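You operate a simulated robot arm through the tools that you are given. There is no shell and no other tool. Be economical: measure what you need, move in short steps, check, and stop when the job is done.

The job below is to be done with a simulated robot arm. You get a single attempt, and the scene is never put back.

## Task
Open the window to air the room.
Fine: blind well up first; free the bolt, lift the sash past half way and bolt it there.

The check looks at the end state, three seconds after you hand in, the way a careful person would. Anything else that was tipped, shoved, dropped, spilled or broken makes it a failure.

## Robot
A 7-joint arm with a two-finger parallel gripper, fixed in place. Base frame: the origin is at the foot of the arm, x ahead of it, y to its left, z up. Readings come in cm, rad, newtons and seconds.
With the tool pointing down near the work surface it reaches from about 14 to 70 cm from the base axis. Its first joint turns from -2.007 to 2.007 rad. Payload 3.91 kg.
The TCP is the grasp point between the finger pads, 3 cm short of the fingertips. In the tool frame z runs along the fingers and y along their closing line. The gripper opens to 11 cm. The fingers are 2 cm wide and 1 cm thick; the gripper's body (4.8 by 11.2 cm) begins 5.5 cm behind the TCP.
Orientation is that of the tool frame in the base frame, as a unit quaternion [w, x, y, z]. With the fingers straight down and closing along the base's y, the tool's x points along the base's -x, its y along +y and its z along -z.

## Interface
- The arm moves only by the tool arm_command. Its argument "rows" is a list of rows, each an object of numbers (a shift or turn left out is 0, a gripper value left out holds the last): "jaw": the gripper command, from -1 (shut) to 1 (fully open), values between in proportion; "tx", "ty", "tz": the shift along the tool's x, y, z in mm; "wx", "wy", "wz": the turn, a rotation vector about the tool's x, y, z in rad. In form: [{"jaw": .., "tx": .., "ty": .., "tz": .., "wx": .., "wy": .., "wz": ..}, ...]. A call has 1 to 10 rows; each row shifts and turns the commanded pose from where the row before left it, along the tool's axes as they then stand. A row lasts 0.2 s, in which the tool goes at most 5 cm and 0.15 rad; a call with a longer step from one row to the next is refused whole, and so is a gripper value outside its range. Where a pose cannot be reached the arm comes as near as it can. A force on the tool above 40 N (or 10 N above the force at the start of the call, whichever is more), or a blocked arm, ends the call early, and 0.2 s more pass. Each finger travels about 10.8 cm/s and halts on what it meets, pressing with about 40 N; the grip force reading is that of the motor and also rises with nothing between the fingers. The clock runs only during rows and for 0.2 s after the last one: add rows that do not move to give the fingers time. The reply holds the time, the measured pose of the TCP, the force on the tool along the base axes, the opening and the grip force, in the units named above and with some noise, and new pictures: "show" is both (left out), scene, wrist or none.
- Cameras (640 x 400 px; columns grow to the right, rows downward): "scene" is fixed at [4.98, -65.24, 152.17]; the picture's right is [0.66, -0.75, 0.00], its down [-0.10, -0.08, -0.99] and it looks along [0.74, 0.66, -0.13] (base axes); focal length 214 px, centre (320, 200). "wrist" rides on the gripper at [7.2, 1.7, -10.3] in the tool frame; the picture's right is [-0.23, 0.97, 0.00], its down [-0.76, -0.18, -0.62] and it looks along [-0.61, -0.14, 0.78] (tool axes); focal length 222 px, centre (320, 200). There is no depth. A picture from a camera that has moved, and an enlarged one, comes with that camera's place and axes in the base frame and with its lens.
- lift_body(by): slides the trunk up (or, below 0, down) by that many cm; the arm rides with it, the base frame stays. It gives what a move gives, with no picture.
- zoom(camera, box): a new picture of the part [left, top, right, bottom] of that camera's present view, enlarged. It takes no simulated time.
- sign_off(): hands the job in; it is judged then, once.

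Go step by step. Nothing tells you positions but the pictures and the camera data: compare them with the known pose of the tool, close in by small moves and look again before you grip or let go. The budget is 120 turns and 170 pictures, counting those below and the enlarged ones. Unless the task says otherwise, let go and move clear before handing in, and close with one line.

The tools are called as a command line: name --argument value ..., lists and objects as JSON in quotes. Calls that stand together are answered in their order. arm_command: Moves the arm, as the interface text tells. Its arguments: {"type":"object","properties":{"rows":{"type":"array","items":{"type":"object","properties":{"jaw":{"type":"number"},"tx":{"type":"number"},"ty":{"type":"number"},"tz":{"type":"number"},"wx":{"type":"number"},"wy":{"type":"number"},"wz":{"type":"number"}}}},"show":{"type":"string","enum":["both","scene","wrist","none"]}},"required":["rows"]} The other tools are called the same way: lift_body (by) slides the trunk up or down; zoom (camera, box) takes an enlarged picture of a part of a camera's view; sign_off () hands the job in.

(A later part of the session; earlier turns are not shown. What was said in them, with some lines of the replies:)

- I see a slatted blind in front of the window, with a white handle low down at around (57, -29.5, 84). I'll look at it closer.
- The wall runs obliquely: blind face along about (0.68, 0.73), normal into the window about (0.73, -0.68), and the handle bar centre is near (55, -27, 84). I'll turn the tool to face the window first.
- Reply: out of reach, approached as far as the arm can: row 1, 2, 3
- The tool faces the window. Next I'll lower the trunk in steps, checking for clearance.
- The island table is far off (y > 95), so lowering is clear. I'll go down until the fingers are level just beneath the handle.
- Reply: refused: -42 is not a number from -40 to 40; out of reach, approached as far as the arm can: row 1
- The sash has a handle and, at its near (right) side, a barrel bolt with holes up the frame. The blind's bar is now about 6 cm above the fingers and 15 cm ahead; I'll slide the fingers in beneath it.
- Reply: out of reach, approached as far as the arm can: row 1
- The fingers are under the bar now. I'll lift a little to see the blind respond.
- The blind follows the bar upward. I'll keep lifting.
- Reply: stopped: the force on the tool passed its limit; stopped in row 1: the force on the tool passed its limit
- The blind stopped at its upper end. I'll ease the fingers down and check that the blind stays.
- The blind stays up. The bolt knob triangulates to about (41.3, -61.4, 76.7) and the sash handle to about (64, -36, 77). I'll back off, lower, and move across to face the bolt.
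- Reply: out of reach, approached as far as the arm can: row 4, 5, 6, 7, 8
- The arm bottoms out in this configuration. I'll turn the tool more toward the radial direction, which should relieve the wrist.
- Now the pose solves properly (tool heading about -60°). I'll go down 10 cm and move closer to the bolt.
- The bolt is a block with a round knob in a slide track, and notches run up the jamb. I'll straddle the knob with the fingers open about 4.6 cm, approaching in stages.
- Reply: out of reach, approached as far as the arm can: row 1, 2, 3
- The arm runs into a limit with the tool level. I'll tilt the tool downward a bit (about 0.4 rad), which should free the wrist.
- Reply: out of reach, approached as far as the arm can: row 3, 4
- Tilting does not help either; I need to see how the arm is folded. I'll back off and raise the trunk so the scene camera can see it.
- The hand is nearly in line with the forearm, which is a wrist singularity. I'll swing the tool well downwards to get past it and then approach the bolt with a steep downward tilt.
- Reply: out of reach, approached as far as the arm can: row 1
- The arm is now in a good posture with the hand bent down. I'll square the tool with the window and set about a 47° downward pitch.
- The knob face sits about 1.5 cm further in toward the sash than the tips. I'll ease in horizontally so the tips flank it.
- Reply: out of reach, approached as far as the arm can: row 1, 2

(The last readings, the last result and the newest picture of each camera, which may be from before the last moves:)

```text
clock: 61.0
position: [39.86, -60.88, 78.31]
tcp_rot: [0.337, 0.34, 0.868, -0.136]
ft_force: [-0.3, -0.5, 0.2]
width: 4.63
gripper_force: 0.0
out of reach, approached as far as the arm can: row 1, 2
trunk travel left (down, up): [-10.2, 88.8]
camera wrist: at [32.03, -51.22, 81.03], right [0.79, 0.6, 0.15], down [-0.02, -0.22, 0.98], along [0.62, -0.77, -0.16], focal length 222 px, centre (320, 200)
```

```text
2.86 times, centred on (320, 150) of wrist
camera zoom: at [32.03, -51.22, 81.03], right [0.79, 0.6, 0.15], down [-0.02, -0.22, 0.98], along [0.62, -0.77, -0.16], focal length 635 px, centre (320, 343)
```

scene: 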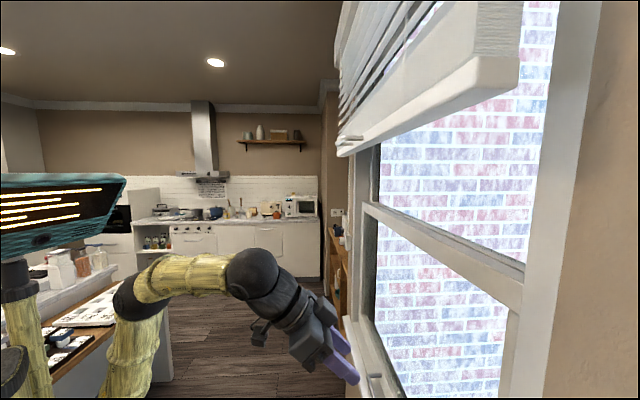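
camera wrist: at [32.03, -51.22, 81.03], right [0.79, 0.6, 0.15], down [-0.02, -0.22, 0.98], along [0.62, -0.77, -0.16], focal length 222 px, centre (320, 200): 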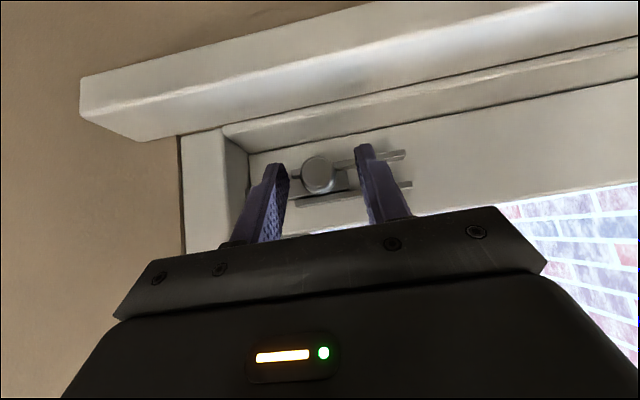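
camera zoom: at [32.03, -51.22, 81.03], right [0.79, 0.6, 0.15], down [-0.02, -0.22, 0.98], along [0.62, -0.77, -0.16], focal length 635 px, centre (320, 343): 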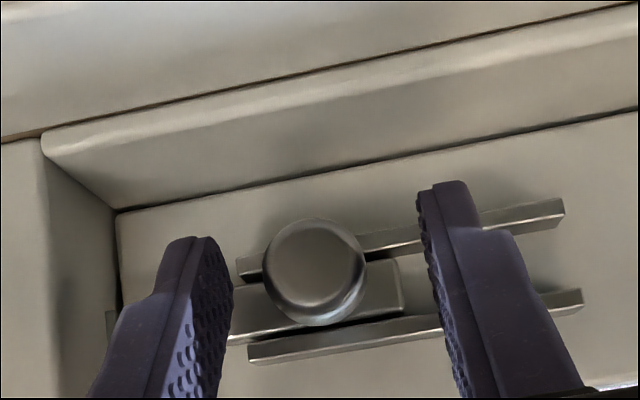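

That's real arm extension limit: the shoulder is too low. I'll back off, raise the trunk 22 cm and bring the arm down by the same amount.

arm_command --rows '[{"tx": 22, "tz": -20}, {"tx": 22, "tz": -20}, {"tx": 22, "tz": -20}, {}]' --show "none"

lift_body --by 22

arm_command --rows '[{"tx": 25, "tz": 27}, {"tx": 25, "tz": 27}, {"tx": 25, "tz": 27}, {"tx": 25, "tz": 27}, {"tx": 25, "tz": 27}, {"tx": 24, "tz": 26}, {}, {}]' --show "wrist"

```text
clock: 62.0
position: [33.39, -54.74, 78.44]
tcp_rot: [0.337, 0.339, 0.868, -0.136]
ft_force: [0.4, 0.0, 1.1]
width: 4.59
gripper_force: 0.0
trunk travel left (down, up): [-10.2, 88.8]
```

```text
clock: 64.3
position: [33.49, -54.87, 100.34]
tcp_rot: [0.338, 0.34, 0.867, -0.136]
ft_force: [-0.4, 0.3, 0.3]
width: 4.61
gripper_force: 0.1
trunk travel left (down, up): [-32.2, 66.8]
```

```text
clock: 66.1
position: [33.12, -54.9, 78.36]
tcp_rot: [0.338, 0.34, 0.867, -0.137]
ft_force: [-0.8, -0.4, -0.6]
width: 4.61
gripper_force: 0.1
trunk travel left (down, up): [-32.2, 66.8]
camera wrist: at [25.29, -45.16, 81.08], right [0.79, 0.6, 0.15], down [-0.02, -0.22, 0.98], along [0.62, -0.77, -0.16], focal length 222 px, centre (320, 200)
```

wrist: 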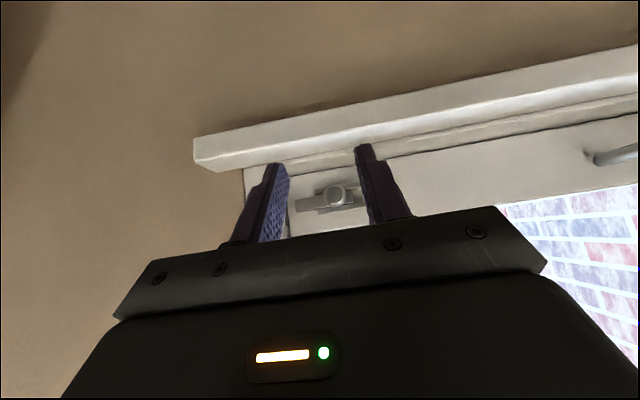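

arm_command --rows '[{"tx": -20, "tz": 18.5}, {"tx": -20, "tz": 18.5}, {"tx": -15, "tz": 14}, {"tx": -15, "tz": 14}, {}, {}]' --show "wrist"

zoom --camera "wrist" --box '[220, 80, 420, 220]'

```text
clock: 67.5
position: [40.31, -61.37, 78.32]
tcp_rot: [0.338, 0.34, 0.867, -0.136]
ft_force: [0.3, 0.5, 0.1]
width: 4.61
gripper_force: 0.1
trunk travel left (down, up): [-32.2, 66.8]
camera wrist: at [32.36, -51.67, 81.05], right [0.79, 0.6, 0.15], down [-0.02, -0.22, 0.98], along [0.62, -0.77, -0.16], focal length 222 px, centre (320, 200)
```

wrist: 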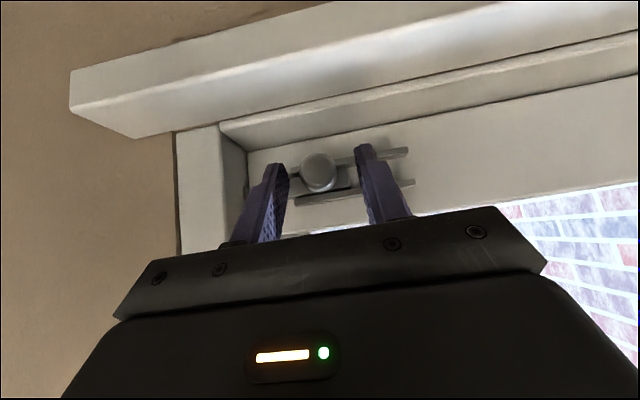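

```text
2.86 times, centred on (320, 150) of wrist
camera zoom: at [32.36, -51.67, 81.05], right [0.79, 0.6, 0.15], down [-0.02, -0.22, 0.98], along [0.62, -0.77, -0.16], focal length 635 px, centre (320, 343)
```

zoom: 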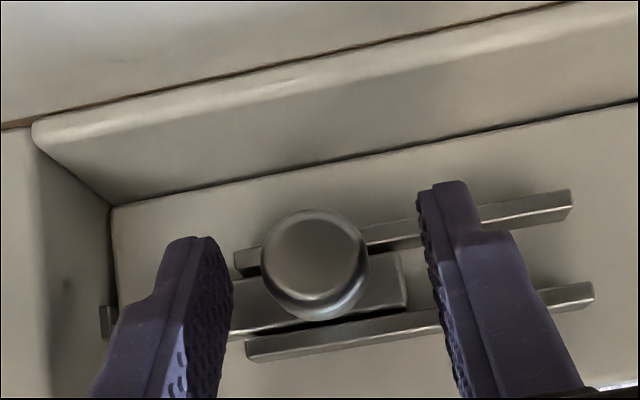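

arm_command --rows '[{"tx": -4.5, "tz": 4}, {}, {"jaw": -0.6}, {}, {}]' --show "wrist"

zoom --camera "wrist" --box '[220, 80, 420, 220]'

```text
clock: 68.7
position: [40.83, -61.77, 78.33]
tcp_rot: [0.338, 0.34, 0.867, -0.136]
ft_force: [0.5, 0.9, 0.3]
width: 2.37
gripper_force: 45.4
trunk travel left (down, up): [-32.2, 66.8]
camera wrist: at [32.8, -52.08, 81.05], right [0.79, 0.6, 0.15], down [-0.02, -0.22, 0.98], along [0.62, -0.77, -0.16], focal length 222 px, centre (320, 200)
```

wrist: 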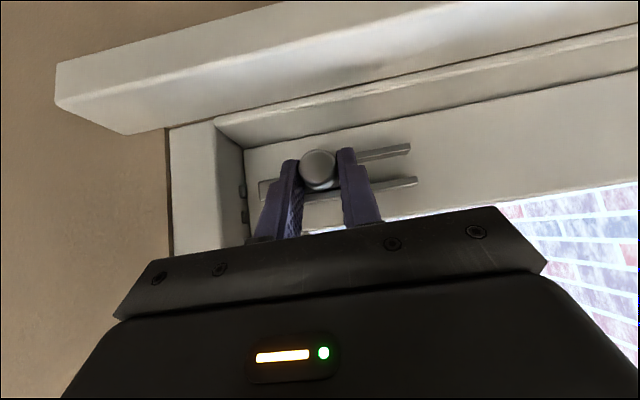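

```text
2.86 times, centred on (320, 150) of wrist
camera zoom: at [32.8, -52.08, 81.05], right [0.79, 0.6, 0.15], down [-0.02, -0.22, 0.98], along [0.62, -0.77, -0.16], focal length 635 px, centre (320, 343)
```

zoom: 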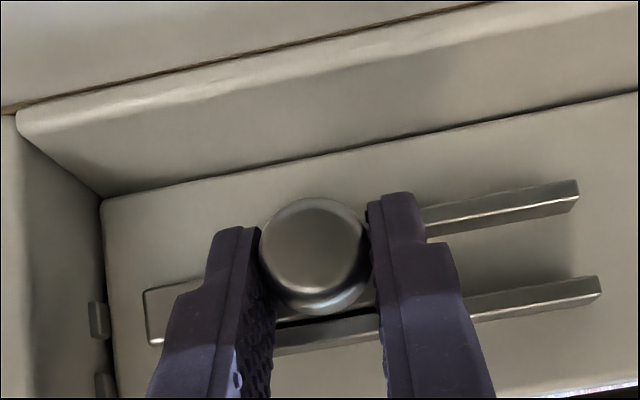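

The knob is gripped. I'll slide it toward the window's centre and watch the force.

arm_command --rows '[{"ty": 8}, {"ty": 8}, {"ty": 8}, {"ty": 8}, {}, {}]' --show "wrist"

zoom --camera "wrist" --box '[160, 80, 420, 240]'

```text
clock: 70.1
position: [42.84, -59.77, 78.31]
tcp_rot: [0.338, 0.341, 0.866, -0.139]
ft_force: [5.6, -26.4, 5.2]
width: 2.38
gripper_force: 44.6
trunk travel left (down, up): [-32.2, 66.8]
camera wrist: at [34.88, -49.98, 81.01], right [0.79, 0.6, 0.15], down [-0.02, -0.22, 0.98], along [0.61, -0.77, -0.16], focal length 222 px, centre (320, 200)
```

wrist: 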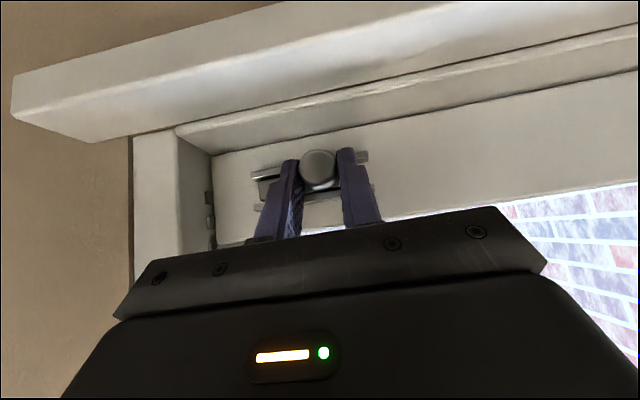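

```text
2.46 times, centred on (290, 160) of wrist
camera zoom: at [34.88, -49.98, 81.01], right [0.79, 0.6, 0.15], down [-0.02, -0.22, 0.98], along [0.61, -0.77, -0.16], focal length 547 px, centre (394, 298)
```

zoom: 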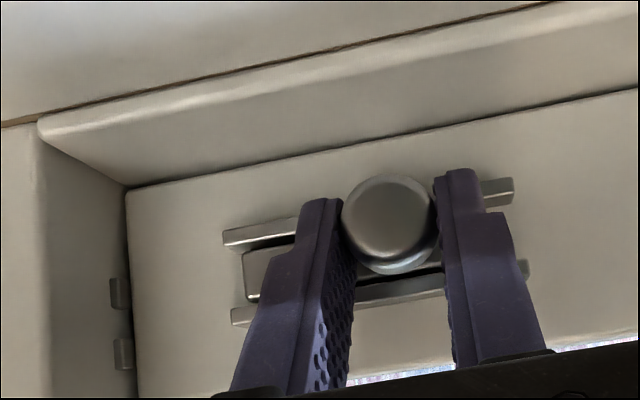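

The bolt has slid about 2.9 cm to its inner stop. I'll relax, release and see whether it stays there or springs back.

arm_command --rows '[{"ty": -4}, {}, {"jaw": -0.16}, {}, {}]' --show "wrist"

zoom --camera "wrist" --box '[160, 80, 420, 240]'

```text
clock: 71.3
position: [42.61, -59.75, 78.31]
tcp_rot: [0.337, 0.34, 0.867, -0.136]
ft_force: [0.1, 0.1, -0.3]
width: 4.62
gripper_force: 0.1
trunk travel left (down, up): [-32.2, 66.8]
camera wrist: at [34.67, -50.04, 81.04], right [0.79, 0.6, 0.15], down [-0.02, -0.22, 0.98], along [0.62, -0.77, -0.16], focal length 222 px, centre (320, 200)
```

wrist: 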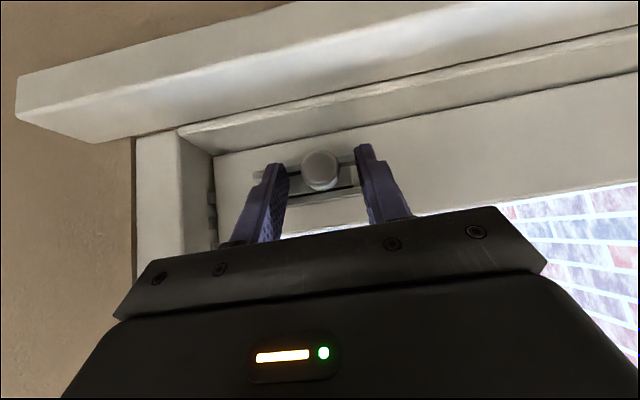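

```text
2.46 times, centred on (290, 160) of wrist
camera zoom: at [34.67, -50.04, 81.04], right [0.79, 0.6, 0.15], down [-0.02, -0.22, 0.98], along [0.62, -0.77, -0.16], focal length 547 px, centre (394, 298)
```

zoom: 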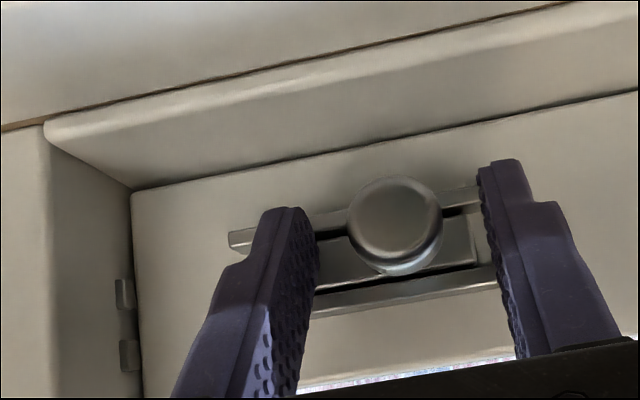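

The bolt stays retracted. I'll regrip the knob and try lifting the sash by it, so I can bolt it in the same hold; a small lift first.

arm_command --rows '[{"tx": -2, "tz": 2, "jaw": -0.7}, {}, {}, {}]' --show "none"

lift_body --by 3

arm_command --rows '[{}]' --show "both"

```text
clock: 72.3
position: [42.5, -59.9, 78.4]
tcp_rot: [0.337, 0.339, 0.868, -0.135]
ft_force: [-16.6, 16.0, -0.7]
width: 2.38
gripper_force: 45.4
trunk travel left (down, up): [-32.2, 66.8]
```

```text
clock: 73.1
position: [42.76, -59.87, 81.7]
tcp_rot: [0.338, 0.34, 0.867, -0.137]
ft_force: [-18.1, 17.1, 1.7]
width: 2.4
gripper_force: 45.1
trunk travel left (down, up): [-35.2, 63.8]
```

```text
clock: 73.5
position: [42.63, -59.78, 81.73]
tcp_rot: [0.34, 0.34, 0.866, -0.137]
ft_force: [-16.8, 16.4, 5.2]
width: 2.36
gripper_force: 44.9
trunk travel left (down, up): [-35.2, 63.8]
camera wrist: at [34.73, -50.14, 84.29], right [0.79, 0.6, 0.15], down [-0.02, -0.21, 0.98], along [0.62, -0.77, -0.16], focal length 222 px, centre (320, 200)
```

scene: 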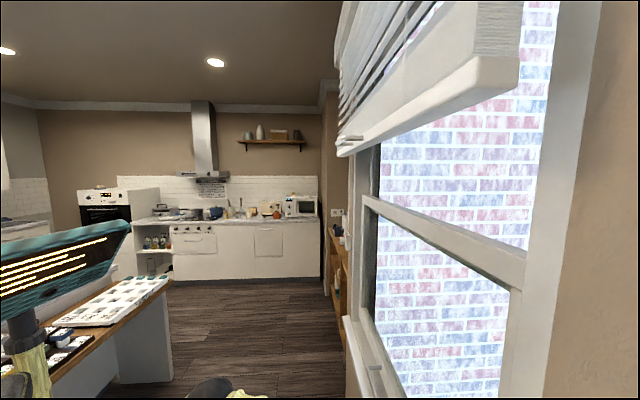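
wrist: 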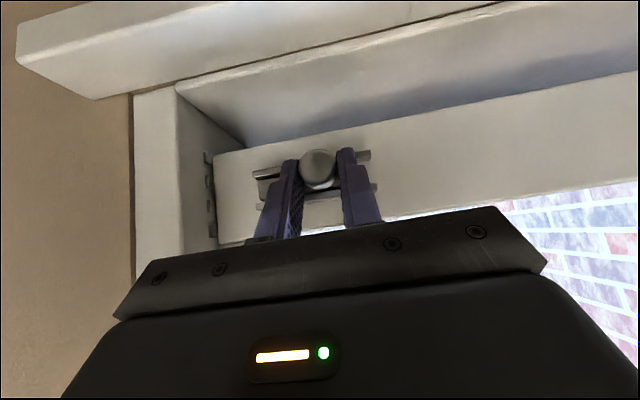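

The sash moves easily with the knob. I'll ease the forward pressure and lift on.

arm_command --rows '[{"tx": 1.5, "tz": -1.5}, {}]' --show "none"

lift_body --by 20

lift_body --by 16

arm_command --rows '[{}]' --show "both"

```text
clock: 74.1
position: [42.67, -59.81, 81.56]
tcp_rot: [0.34, 0.339, 0.866, -0.137]
ft_force: [-1.3, 1.3, 6.0]
width: 2.38
gripper_force: 44.6
trunk travel left (down, up): [-35.2, 63.8]
```

```text
clock: 76.2
position: [42.88, -59.9, 101.37]
tcp_rot: [0.338, 0.34, 0.867, -0.137]
ft_force: [-0.1, -0.7, -1.0]
width: 2.35
gripper_force: 45.1
trunk travel left (down, up): [-55.2, 43.8]
```

```text
clock: 77.3
position: [42.74, -59.87, 108.91]
tcp_rot: [0.329, 0.342, 0.871, -0.129]
ft_force: [13.0, -15.2, -7.5]
width: 2.34
gripper_force: 44.9
trunk travel left (down, up): [-64.1, 34.9]
stopped: the force on the tool passed its limit (the readings are from after the stop); the commanded pose is now the measured one
```

```text
clock: 77.7
position: [42.83, -59.9, 108.97]
tcp_rot: [0.328, 0.341, 0.871, -0.129]
ft_force: [14.1, -17.6, -6.4]
width: 2.35
gripper_force: 45.0
trunk travel left (down, up): [-64.1, 34.9]
camera wrist: at [34.9, -50.19, 111.91], right [0.79, 0.6, 0.15], down [0.0, -0.24, 0.97], along [0.62, -0.76, -0.19], focal length 222 px, centre (320, 200)
```

scene: 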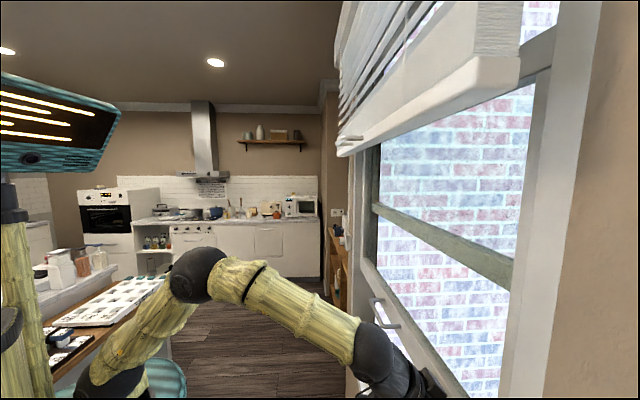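
wrist: 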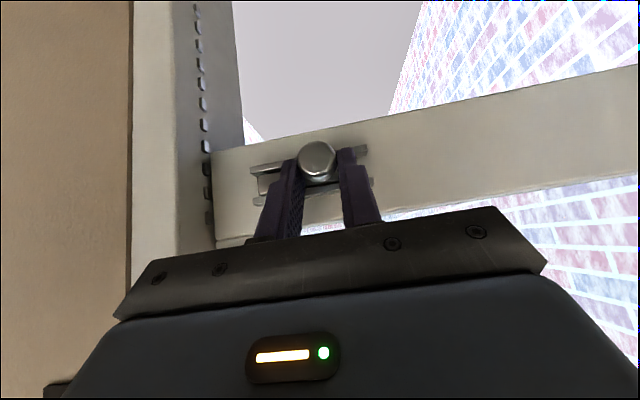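

The lift stopped at about 30.6 cm of sash travel. I'll look at what is limiting it.

zoom --camera "scene" --box '[330, 0, 610, 175]'

zoom --camera "scene" --box '[330, 225, 610, 400]'

zoom --camera "wrist" --box '[150, 0, 400, 250]'

```text
2.29 times, centred on (470, 88) of scene
camera zoom: at [4.98, -65.24, 152.17], right [0.66, -0.75, 0.0], down [-0.1, -0.08, -0.99], along [0.74, 0.66, -0.13], focal length 490 px, centre (-23, 457)
```

zoom: 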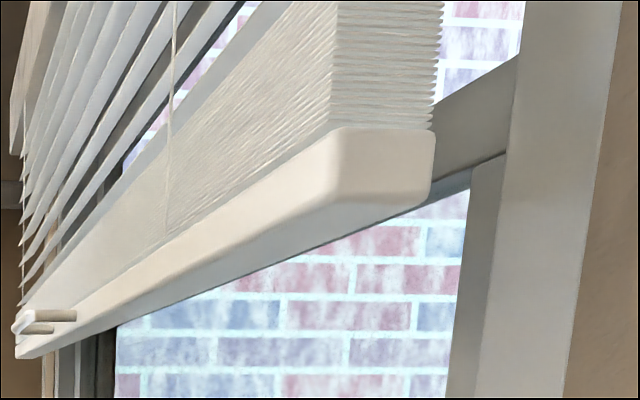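

```text
2.29 times, centred on (470, 312) of scene
camera zoom: at [4.98, -65.24, 152.17], right [0.66, -0.75, 0.0], down [-0.1, -0.08, -0.99], along [0.74, 0.66, -0.13], focal length 490 px, centre (-23, -57)
```

zoom: 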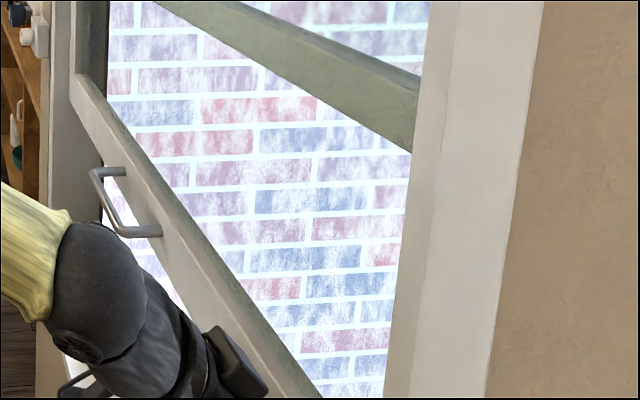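

```text
1.60 times, centred on (275, 125) of wrist
camera zoom: at [34.9, -50.19, 111.91], right [0.79, 0.6, 0.15], down [0.0, -0.24, 0.97], along [0.62, -0.76, -0.19], focal length 355 px, centre (392, 320)
```

zoom: 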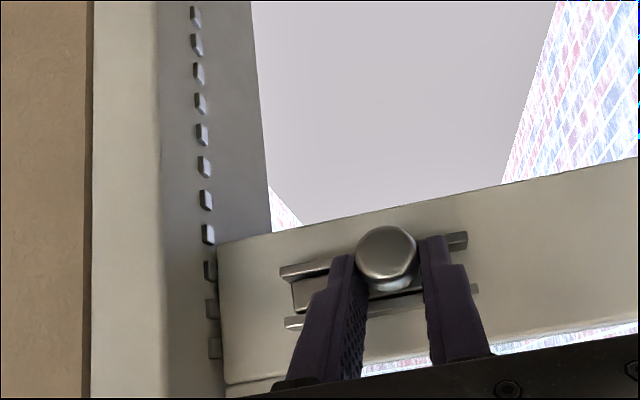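

arm_command --rows '[{"wy": -0.03, "tx": 0, "tz": 0}, {"tx": -5, "tz": -5.5}, {"tx": -5, "tz": -5.5}, {"tx": -5, "tz": -5.5}, {}]' --show "wrist"

zoom --camera "wrist" --box '[150, 0, 400, 250]'

```text
clock: 78.9
position: [42.64, -59.69, 111.44]
tcp_rot: [0.343, 0.338, 0.866, -0.135]
ft_force: [0.3, 0.0, -0.5]
width: 1.66
gripper_force: 0.0
trunk travel left (down, up): [-64.1, 34.9]
camera wrist: at [34.61, -49.92, 114.07], right [0.78, 0.6, 0.15], down [-0.03, -0.22, 0.98], along [0.62, -0.77, -0.15], focal length 222 px, centre (320, 200)
```

wrist: 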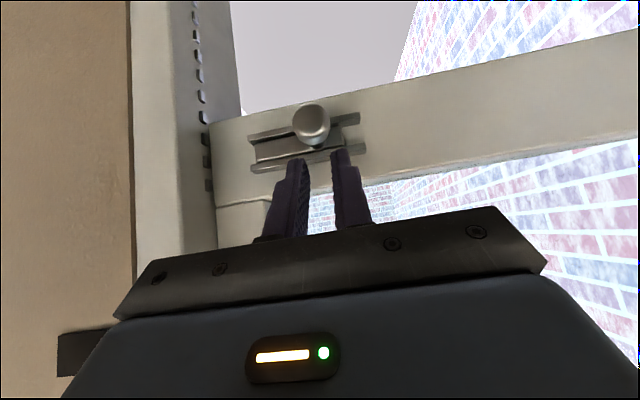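

```text
1.60 times, centred on (275, 125) of wrist
camera zoom: at [34.61, -49.92, 114.07], right [0.78, 0.6, 0.15], down [-0.03, -0.22, 0.98], along [0.62, -0.77, -0.15], focal length 355 px, centre (392, 320)
```

zoom: 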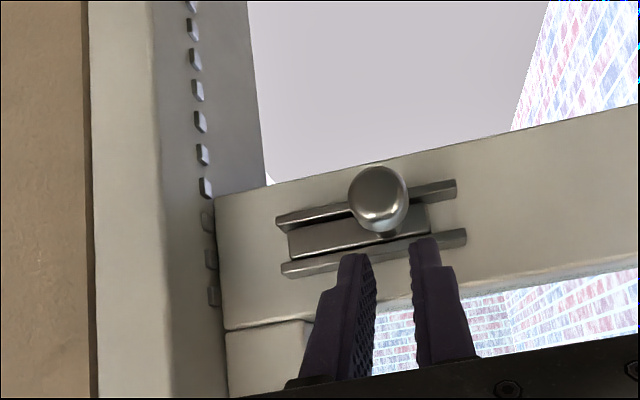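

The fingers slipped off, but the sash stayed up at about 30 cm of lift. I'll back away and look up the jamb to see where the travel and pegs end.

arm_command --rows '[{"tx": 25, "tz": -23}, {"tx": 25, "tz": -23}, {"tx": 25, "tz": -23}, {"tx": 25, "tz": -23}, {}]' --show "none"

arm_command --rows '[{"wy": -0.12}, {"wy": -0.12}, {"wy": -0.12}, {}]' --show "both"

```text
clock: 80.1
position: [32.49, -50.09, 111.35]
tcp_rot: [0.342, 0.339, 0.866, -0.134]
ft_force: [-0.1, -0.3, -0.2]
width: 1.65
gripper_force: 0.0
trunk travel left (down, up): [-64.1, 34.9]
```

```text
clock: 81.1
position: [31.73, -50.92, 110.8]
tcp_rot: [0.42, 0.334, 0.823, -0.19]
ft_force: [-0.3, 0.1, 0.0]
width: 1.64
gripper_force: 0.1
out of reach, approached as far as the arm can: row 2, 3
trunk travel left (down, up): [-64.1, 34.9]
camera wrist: at [23.86, -40.64, 110.81], right [0.79, 0.6, 0.15], down [-0.15, -0.05, 0.99], along [0.6, -0.8, 0.05], focal length 222 px, centre (320, 200)
```

scene: 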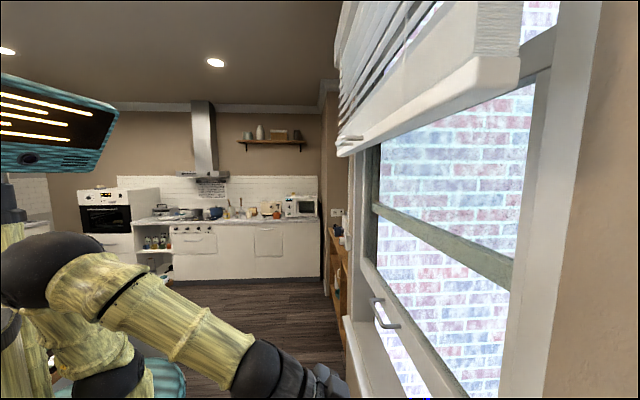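
wrist: 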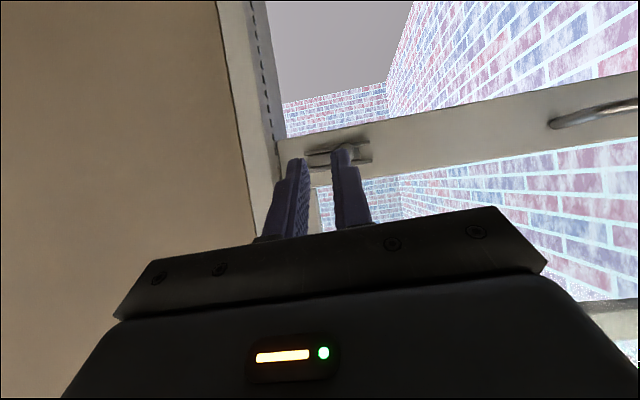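

arm_command --rows '[{"wy": 0.1}, {"wy": 0.12, "jaw": -1}, {}, {}]' --show "wrist"

```text
clock: 82.1
position: [32.64, -50.2, 111.22]
tcp_rot: [0.375, 0.333, 0.852, -0.147]
ft_force: [1.3, 0.0, 0.2]
width: 0.0
gripper_force: 37.4
trunk travel left (down, up): [-64.1, 34.9]
camera wrist: at [24.53, -40.44, 112.83], right [0.77, 0.61, 0.17], down [-0.08, -0.17, 0.98], along [0.63, -0.77, -0.08], focal length 222 px, centre (320, 200)
```

wrist: 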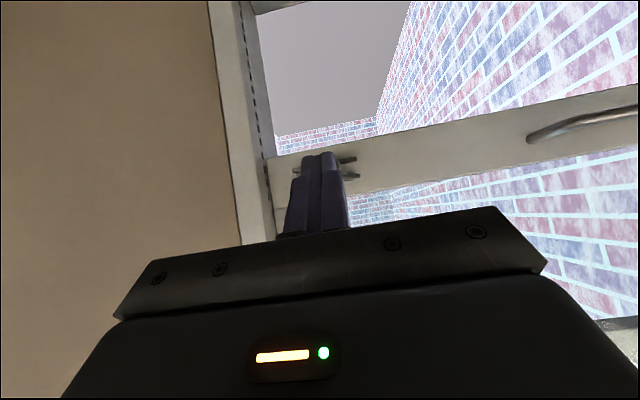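

arm_command --rows '[{"tx": 19, "tz": 17}, {"tx": 19, "tz": 17}, {"tx": -20, "tz": 22}, {"tx": -20, "tz": 22}, {"tx": -20, "tz": 22}, {"tx": -18, "tz": 19}, {}, {}]' --show "wrist"

zoom --camera "wrist" --box '[200, 60, 440, 220]'

```text
clock: 83.9
position: [40.93, -58.14, 106.11]
tcp_rot: [0.376, 0.333, 0.852, -0.147]
ft_force: [-0.6, 0.0, 0.5]
width: 0.0
gripper_force: 37.5
trunk travel left (down, up): [-64.1, 34.9]
camera wrist: at [32.85, -48.36, 107.79], right [0.77, 0.61, 0.17], down [-0.08, -0.17, 0.98], along [0.63, -0.77, -0.08], focal length 222 px, centre (320, 200)
```

wrist: 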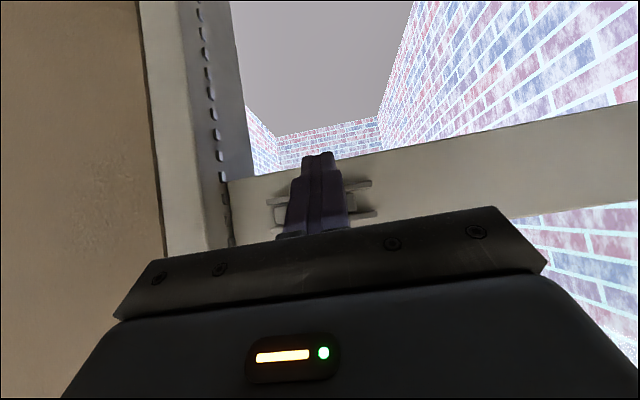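

```text
2.50 times, centred on (320, 140) of wrist
camera zoom: at [32.85, -48.36, 107.79], right [0.77, 0.61, 0.17], down [-0.08, -0.17, 0.98], along [0.63, -0.77, -0.08], focal length 555 px, centre (320, 350)
```

zoom: 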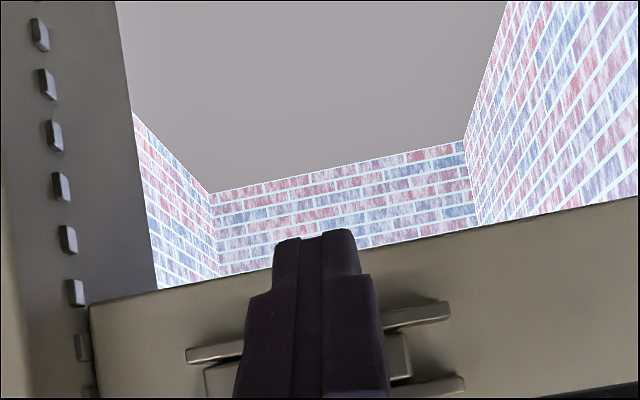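

lift_body --by 3

arm_command --rows '[{}]' --show "both"

```text
clock: 84.5
position: [40.35, -57.55, 107.62]
tcp_rot: [0.364, 0.337, 0.858, -0.137]
ft_force: [-0.5, 1.0, 0.2]
width: 0.0
gripper_force: 37.7
trunk travel left (down, up): [-66.7, 32.3]
stopped: the force on the tool passed its limit (the readings are from after the stop); the commanded pose is now the measured one
```

```text
clock: 84.9
position: [40.59, -57.71, 107.24]
tcp_rot: [0.364, 0.337, 0.857, -0.137]
ft_force: [-0.3, -1.0, 0.1]
width: 0.0
gripper_force: 38.2
trunk travel left (down, up): [-66.7, 32.3]
camera wrist: at [32.47, -47.95, 109.44], right [0.77, 0.61, 0.17], down [-0.06, -0.2, 0.98], along [0.63, -0.77, -0.11], focal length 222 px, centre (320, 200)
```

scene: 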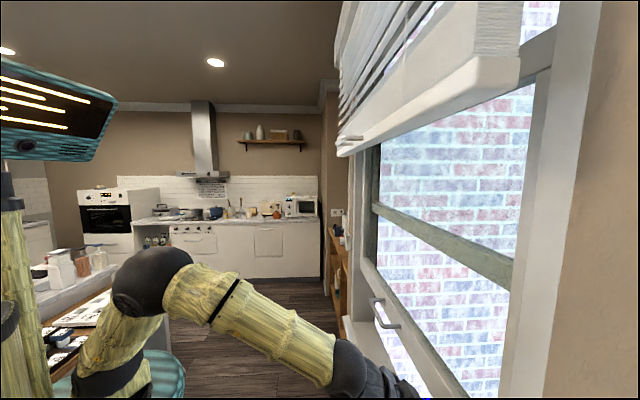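
wrist: 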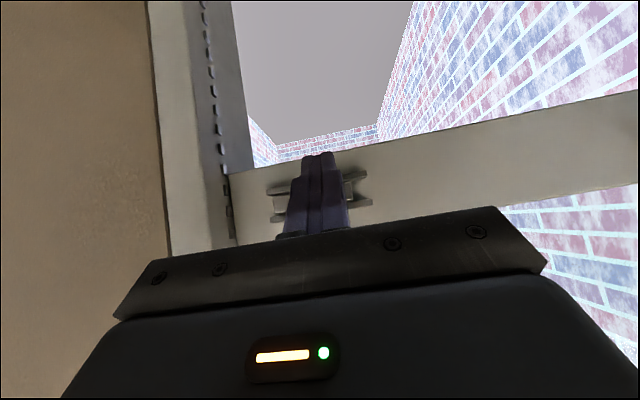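

The sash is at a hard upper stop (about 30 cm of lift), with over 40 N not moving it further. Next I'll regrip the knob and shoot the bolt back toward the jamb.

arm_command --rows '[{"tx": 21, "tz": -21.5, "jaw": -0.16}, {"tx": 21, "tz": -21.5}, {"tx": -8.6, "tz": -8.4}, {}, {}]' --show "wrist"

zoom --camera "wrist" --box '[180, 80, 420, 240]'

```text
clock: 86.1
position: [36.15, -53.52, 108.54]
tcp_rot: [0.363, 0.337, 0.858, -0.137]
ft_force: [0.4, -0.2, -0.2]
width: 4.63
gripper_force: 0.0
trunk travel left (down, up): [-66.7, 32.3]
camera wrist: at [28.04, -43.92, 110.64], right [0.77, 0.61, 0.17], down [-0.06, -0.2, 0.98], along [0.63, -0.77, -0.11], focal length 222 px, centre (320, 200)
```

wrist: 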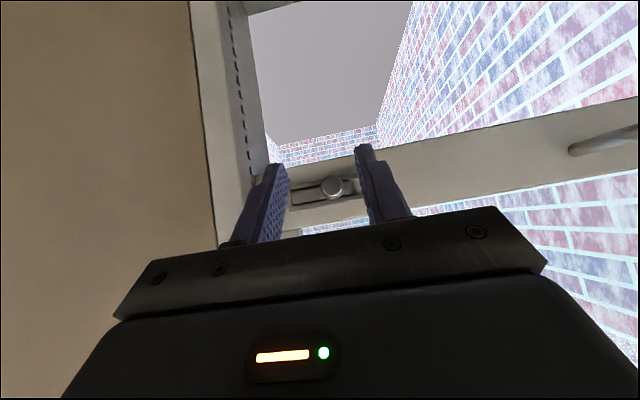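

```text
2.50 times, centred on (300, 160) of wrist
camera zoom: at [28.04, -43.92, 110.64], right [0.77, 0.61, 0.17], down [-0.06, -0.2, 0.98], along [0.63, -0.77, -0.11], focal length 555 px, centre (370, 300)
```

zoom: 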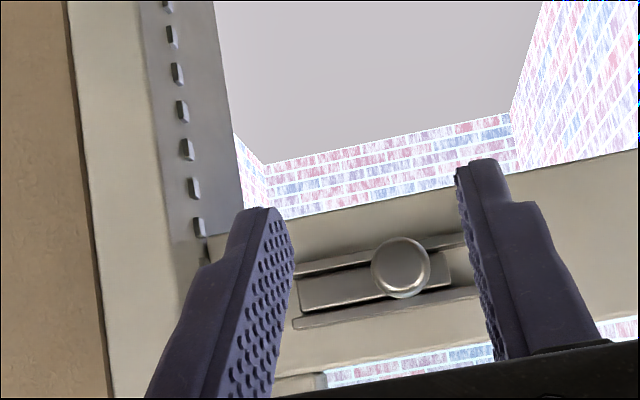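

arm_command --rows '[{"tx": -16, "tz": 16.5}, {"tx": -16, "tz": 16.5}, {"tx": -15, "tz": 15.5}, {"tx": -14, "tz": 14.5}, {}, {"jaw": -0.7}, {}, {}]' --show "wrist"

```text
clock: 87.9
position: [42.6, -59.65, 108.57]
tcp_rot: [0.363, 0.337, 0.858, -0.138]
ft_force: [-2.0, -0.9, 0.5]
width: 2.4
gripper_force: 45.4
trunk travel left (down, up): [-66.7, 32.3]
camera wrist: at [34.49, -49.89, 110.62], right [0.78, 0.61, 0.17], down [-0.06, -0.2, 0.98], along [0.63, -0.77, -0.11], focal length 222 px, centre (320, 200)
```

wrist: 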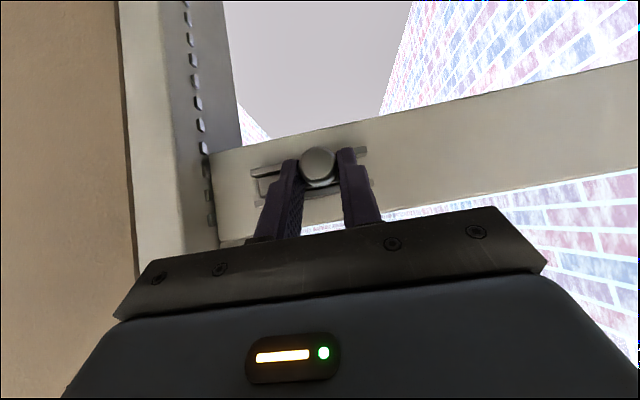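

Gripped again. I'll slide the bolt toward the jamb, watching for blockage.

arm_command --rows '[{"ty": -8}, {"ty": -8}, {"ty": -8}, {"ty": -6}, {}, {}]' --show "wrist"

zoom --camera "wrist" --box '[180, 80, 420, 240]'

```text
clock: 89.3
position: [40.48, -61.81, 108.51]
tcp_rot: [0.364, 0.337, 0.858, -0.137]
ft_force: [-4.1, 4.1, 1.9]
width: 2.39
gripper_force: 45.2
trunk travel left (down, up): [-66.7, 32.3]
camera wrist: at [32.37, -52.02, 110.61], right [0.78, 0.61, 0.17], down [-0.06, -0.2, 0.98], along [0.63, -0.77, -0.11], focal length 222 px, centre (320, 200)
```

wrist: 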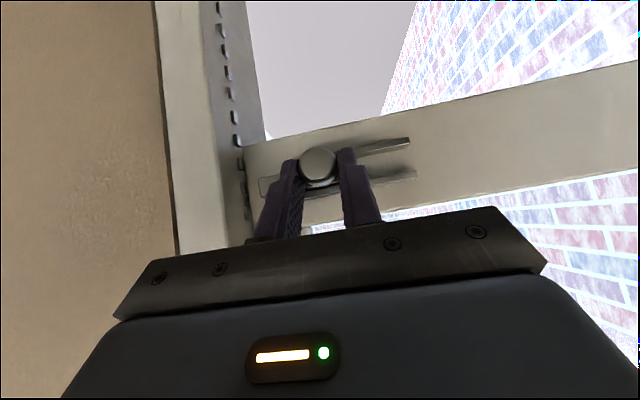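

```text
2.50 times, centred on (300, 160) of wrist
camera zoom: at [32.37, -52.02, 110.61], right [0.78, 0.61, 0.17], down [-0.06, -0.2, 0.98], along [0.63, -0.77, -0.11], focal length 555 px, centre (370, 300)
```

zoom: 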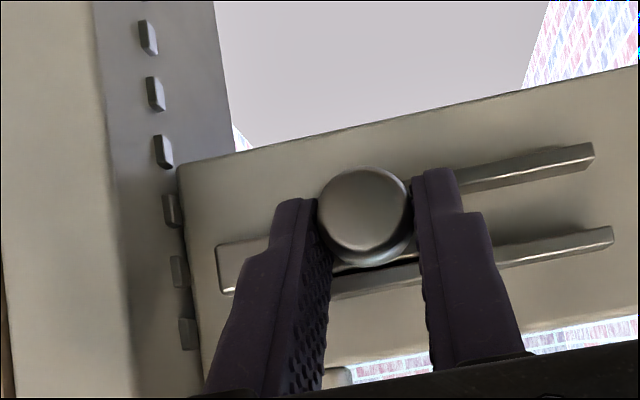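

It's back at its original position, but the end still seems ~1 cm short of the pegs. I'll push a bit further to see if it seats.

arm_command --rows '[{"ty": -5}, {"ty": -5}, {"ty": -4}, {}, {}]' --show "wrist"

zoom --camera "wrist" --box '[180, 80, 420, 240]'

```text
clock: 90.2
position: [40.45, -61.81, 108.46]
tcp_rot: [0.365, 0.332, 0.86, -0.128]
ft_force: [5.8, 16.9, 5.1]
width: 2.42
gripper_force: 45.2
trunk travel left (down, up): [-66.7, 32.3]
stopped in row 4: the force on the tool passed its limit (the readings are from after the stop); the commanded pose is now the measured one
camera wrist: at [32.18, -52.24, 110.65], right [0.76, 0.62, 0.18], down [-0.06, -0.21, 0.98], along [0.64, -0.76, -0.12], focal length 222 px, centre (320, 200)
```

wrist: 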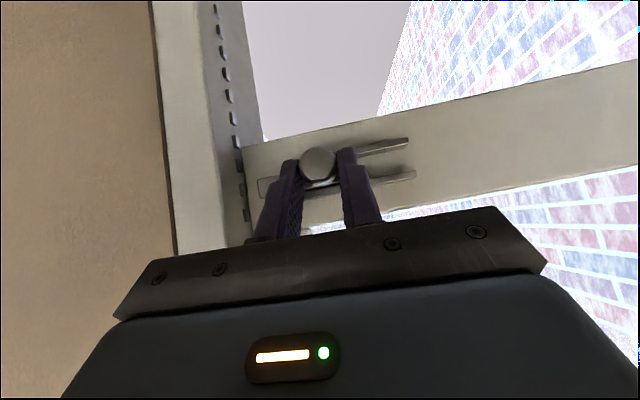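

```text
2.50 times, centred on (300, 160) of wrist
camera zoom: at [32.18, -52.24, 110.65], right [0.76, 0.62, 0.18], down [-0.06, -0.21, 0.98], along [0.64, -0.76, -0.12], focal length 555 px, centre (370, 300)
```

zoom: 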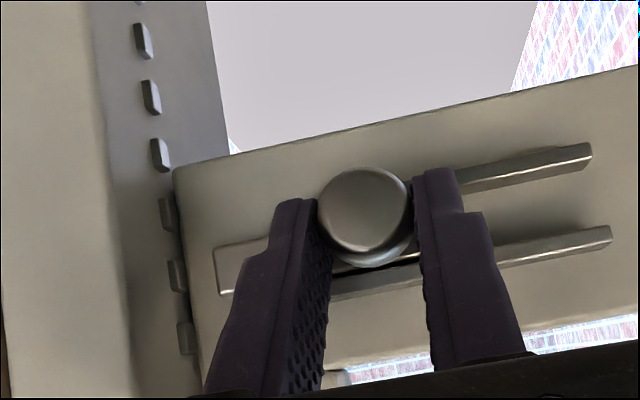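

The bolt is at its full-throw stop. I'll test whether the sash is really locked by pressing it down gently.

arm_command --rows '[{"tx": 3.6, "tz": 3.5}, {"tx": 3.6, "tz": 3.5}, {"tx": 3.6, "tz": 3.5}, {}]' --show "wrist"

zoom --camera "wrist" --box '[180, 80, 420, 240]'

```text
clock: 90.8
position: [40.48, -61.81, 108.42]
tcp_rot: [0.371, 0.331, 0.858, -0.133]
ft_force: [-6.5, 21.4, 14.1]
width: 2.41
gripper_force: 44.9
trunk travel left (down, up): [-66.7, 32.3]
stopped in row 3: the force on the tool passed its limit (the readings are from after the stop); the commanded pose is now the measured one
camera wrist: at [32.18, -52.2, 110.29], right [0.76, 0.62, 0.18], down [-0.07, -0.19, 0.98], along [0.64, -0.76, -0.1], focal length 222 px, centre (320, 200)
```

wrist: 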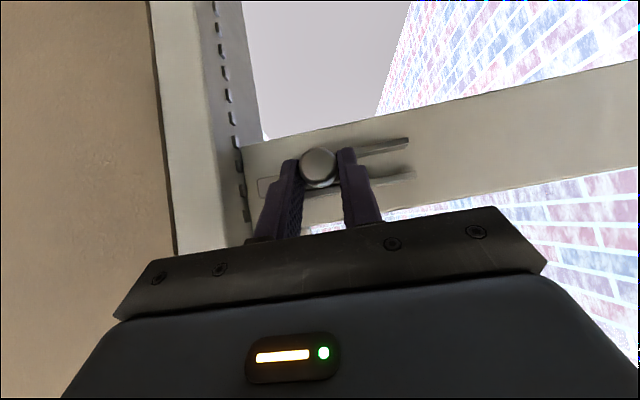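

```text
2.50 times, centred on (300, 160) of wrist
camera zoom: at [32.18, -52.2, 110.29], right [0.76, 0.62, 0.18], down [-0.07, -0.19, 0.98], along [0.64, -0.76, -0.1], focal length 555 px, centre (370, 300)
```

zoom: 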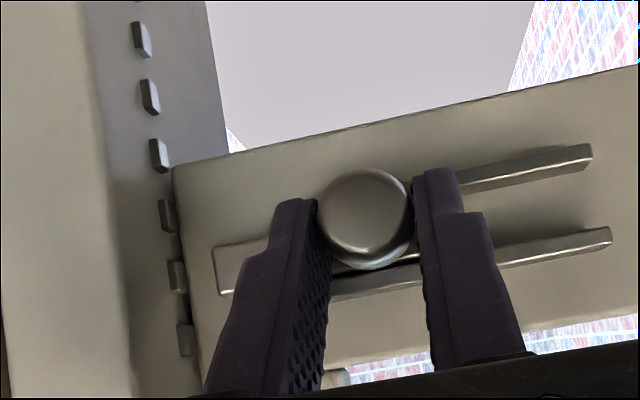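

The sash is locked solidly: it won't move down. I'll release, back off, and verify the bolt from above.

arm_command --rows '[{"tx": -3, "tz": -3, "ty": 3}, {"jaw": -0.16}, {}, {"tx": 21, "tz": -21.5}, {"tx": 21, "tz": -21.5}, {"tx": 21, "tz": -21.5}, {}]' --show "wrist"

lift_body --by 15

arm_command --rows '[{}]' --show "both"

```text
clock: 92.5
position: [34.08, -56.0, 108.36]
tcp_rot: [0.369, 0.331, 0.858, -0.134]
ft_force: [-0.7, 0.0, 0.3]
width: 4.6
gripper_force: 0.1
trunk travel left (down, up): [-66.7, 32.3]
camera wrist: at [25.78, -46.39, 110.31], right [0.77, 0.62, 0.18], down [-0.07, -0.2, 0.98], along [0.64, -0.76, -0.11], focal length 222 px, centre (320, 200)
```

wrist: 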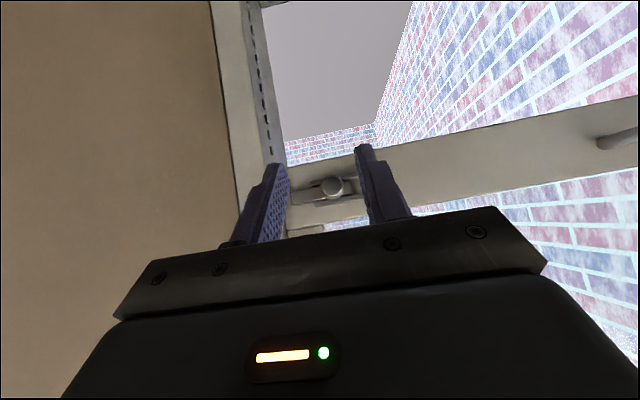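

```text
clock: 94.2
position: [34.0, -56.12, 123.35]
tcp_rot: [0.369, 0.331, 0.858, -0.133]
ft_force: [0.5, 0.2, -0.1]
width: 4.63
gripper_force: 0.0
trunk travel left (down, up): [-81.7, 17.3]
```

```text
clock: 94.6
position: [34.02, -56.04, 123.21]
tcp_rot: [0.369, 0.332, 0.858, -0.134]
ft_force: [0.4, 0.0, 0.5]
width: 4.62
gripper_force: 0.1
trunk travel left (down, up): [-81.7, 17.3]
camera wrist: at [25.77, -46.42, 125.32], right [0.77, 0.62, 0.18], down [-0.07, -0.2, 0.98], along [0.64, -0.76, -0.11], focal length 222 px, centre (320, 200)
```

scene: 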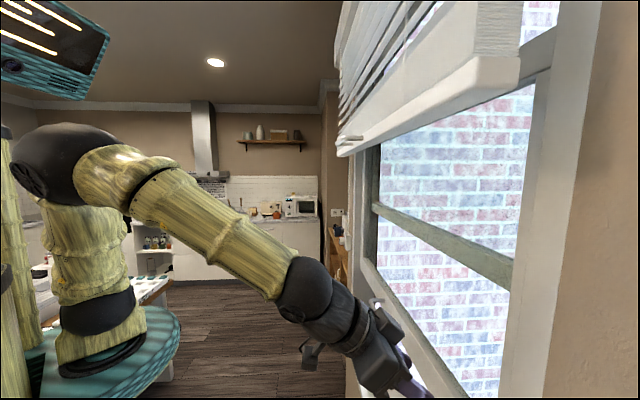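
wrist: 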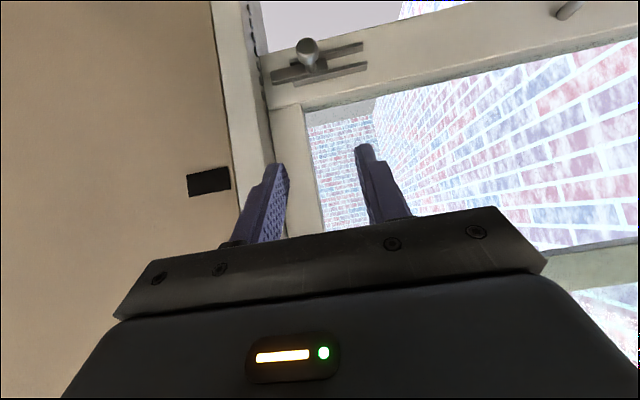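

zoom --camera "wrist" --box '[220, 0, 380, 120]'

zoom --camera "wrist" --box '[170, 90, 330, 220]'

```text
3.33 times, centred on (300, 60) of wrist
camera zoom: at [25.77, -46.42, 125.32], right [0.77, 0.62, 0.18], down [-0.07, -0.2, 0.98], along [0.64, -0.76, -0.11], focal length 740 px, centre (387, 667)
```

zoom: 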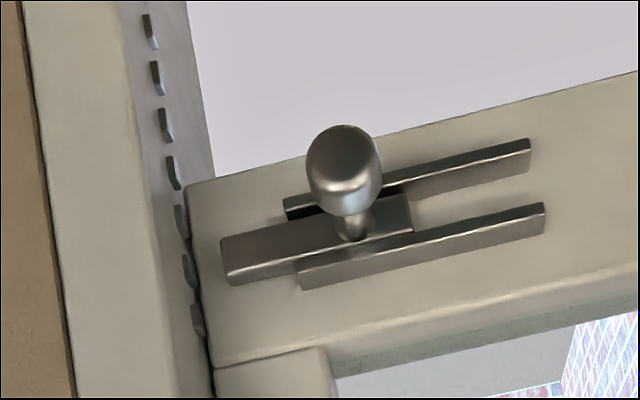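

```text
3.08 times, centred on (250, 155) of wrist
camera zoom: at [25.77, -46.42, 125.32], right [0.77, 0.62, 0.18], down [-0.07, -0.2, 0.98], along [0.64, -0.76, -0.11], focal length 684 px, centre (535, 338)
```

zoom: 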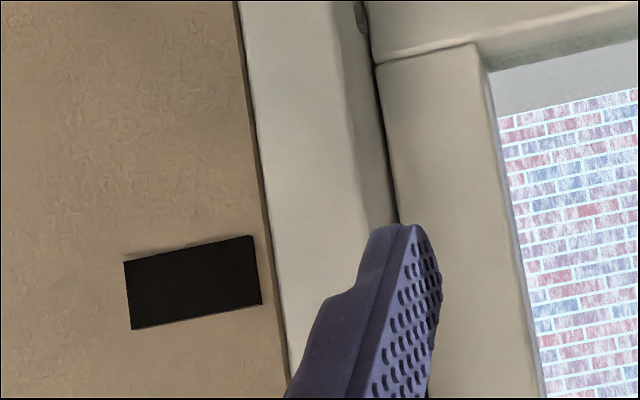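

The bolt is fully thrown beside one of the top pegs, at least as far as it was originally, and the blind is still up. I'll retreat well clear and take a final look.

arm_command --rows '[{"tx": 22, "tz": -22}, {"tx": 22, "tz": -22}, {"tx": 22, "tz": -22}, {"tx": 22, "tz": -22}, {}, {}]' --show "both"

```text
clock: 96.0
position: [25.38, -48.21, 123.06]
tcp_rot: [0.37, 0.332, 0.858, -0.134]
ft_force: [-0.4, 0.2, 0.8]
width: 4.65
gripper_force: 0.1
out of reach, approached as far as the arm can: row 3
trunk travel left (down, up): [-81.7, 17.3]
camera wrist: at [17.21, -38.51, 125.01], right [0.77, 0.62, 0.18], down [-0.07, -0.2, 0.98], along [0.64, -0.76, -0.11], focal length 222 px, centre (320, 200)
```

scene: 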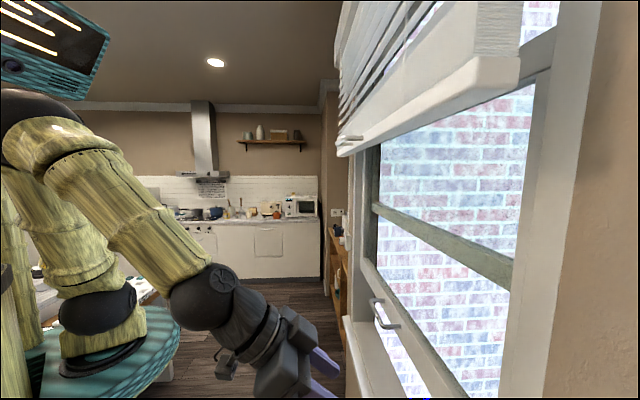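
wrist: 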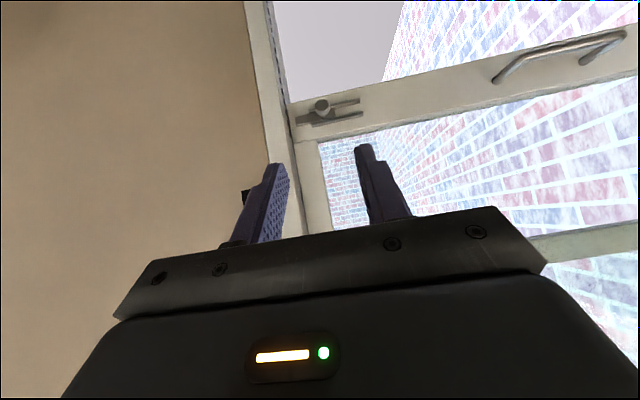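

The blind is up, the sash is raised and bolted, and the arm is clear, so I'm handing in.

sign_off

```text
The job is handed in.
```

The window is open: the blind is raised as far as it goes, and the sash is up about 30 cm at its upper stop. It is bolted there and wouldn't move when I pressed down on it. I judged it past half way from that stop and the pegs ending just above it, as I couldn't see the top of the frame.
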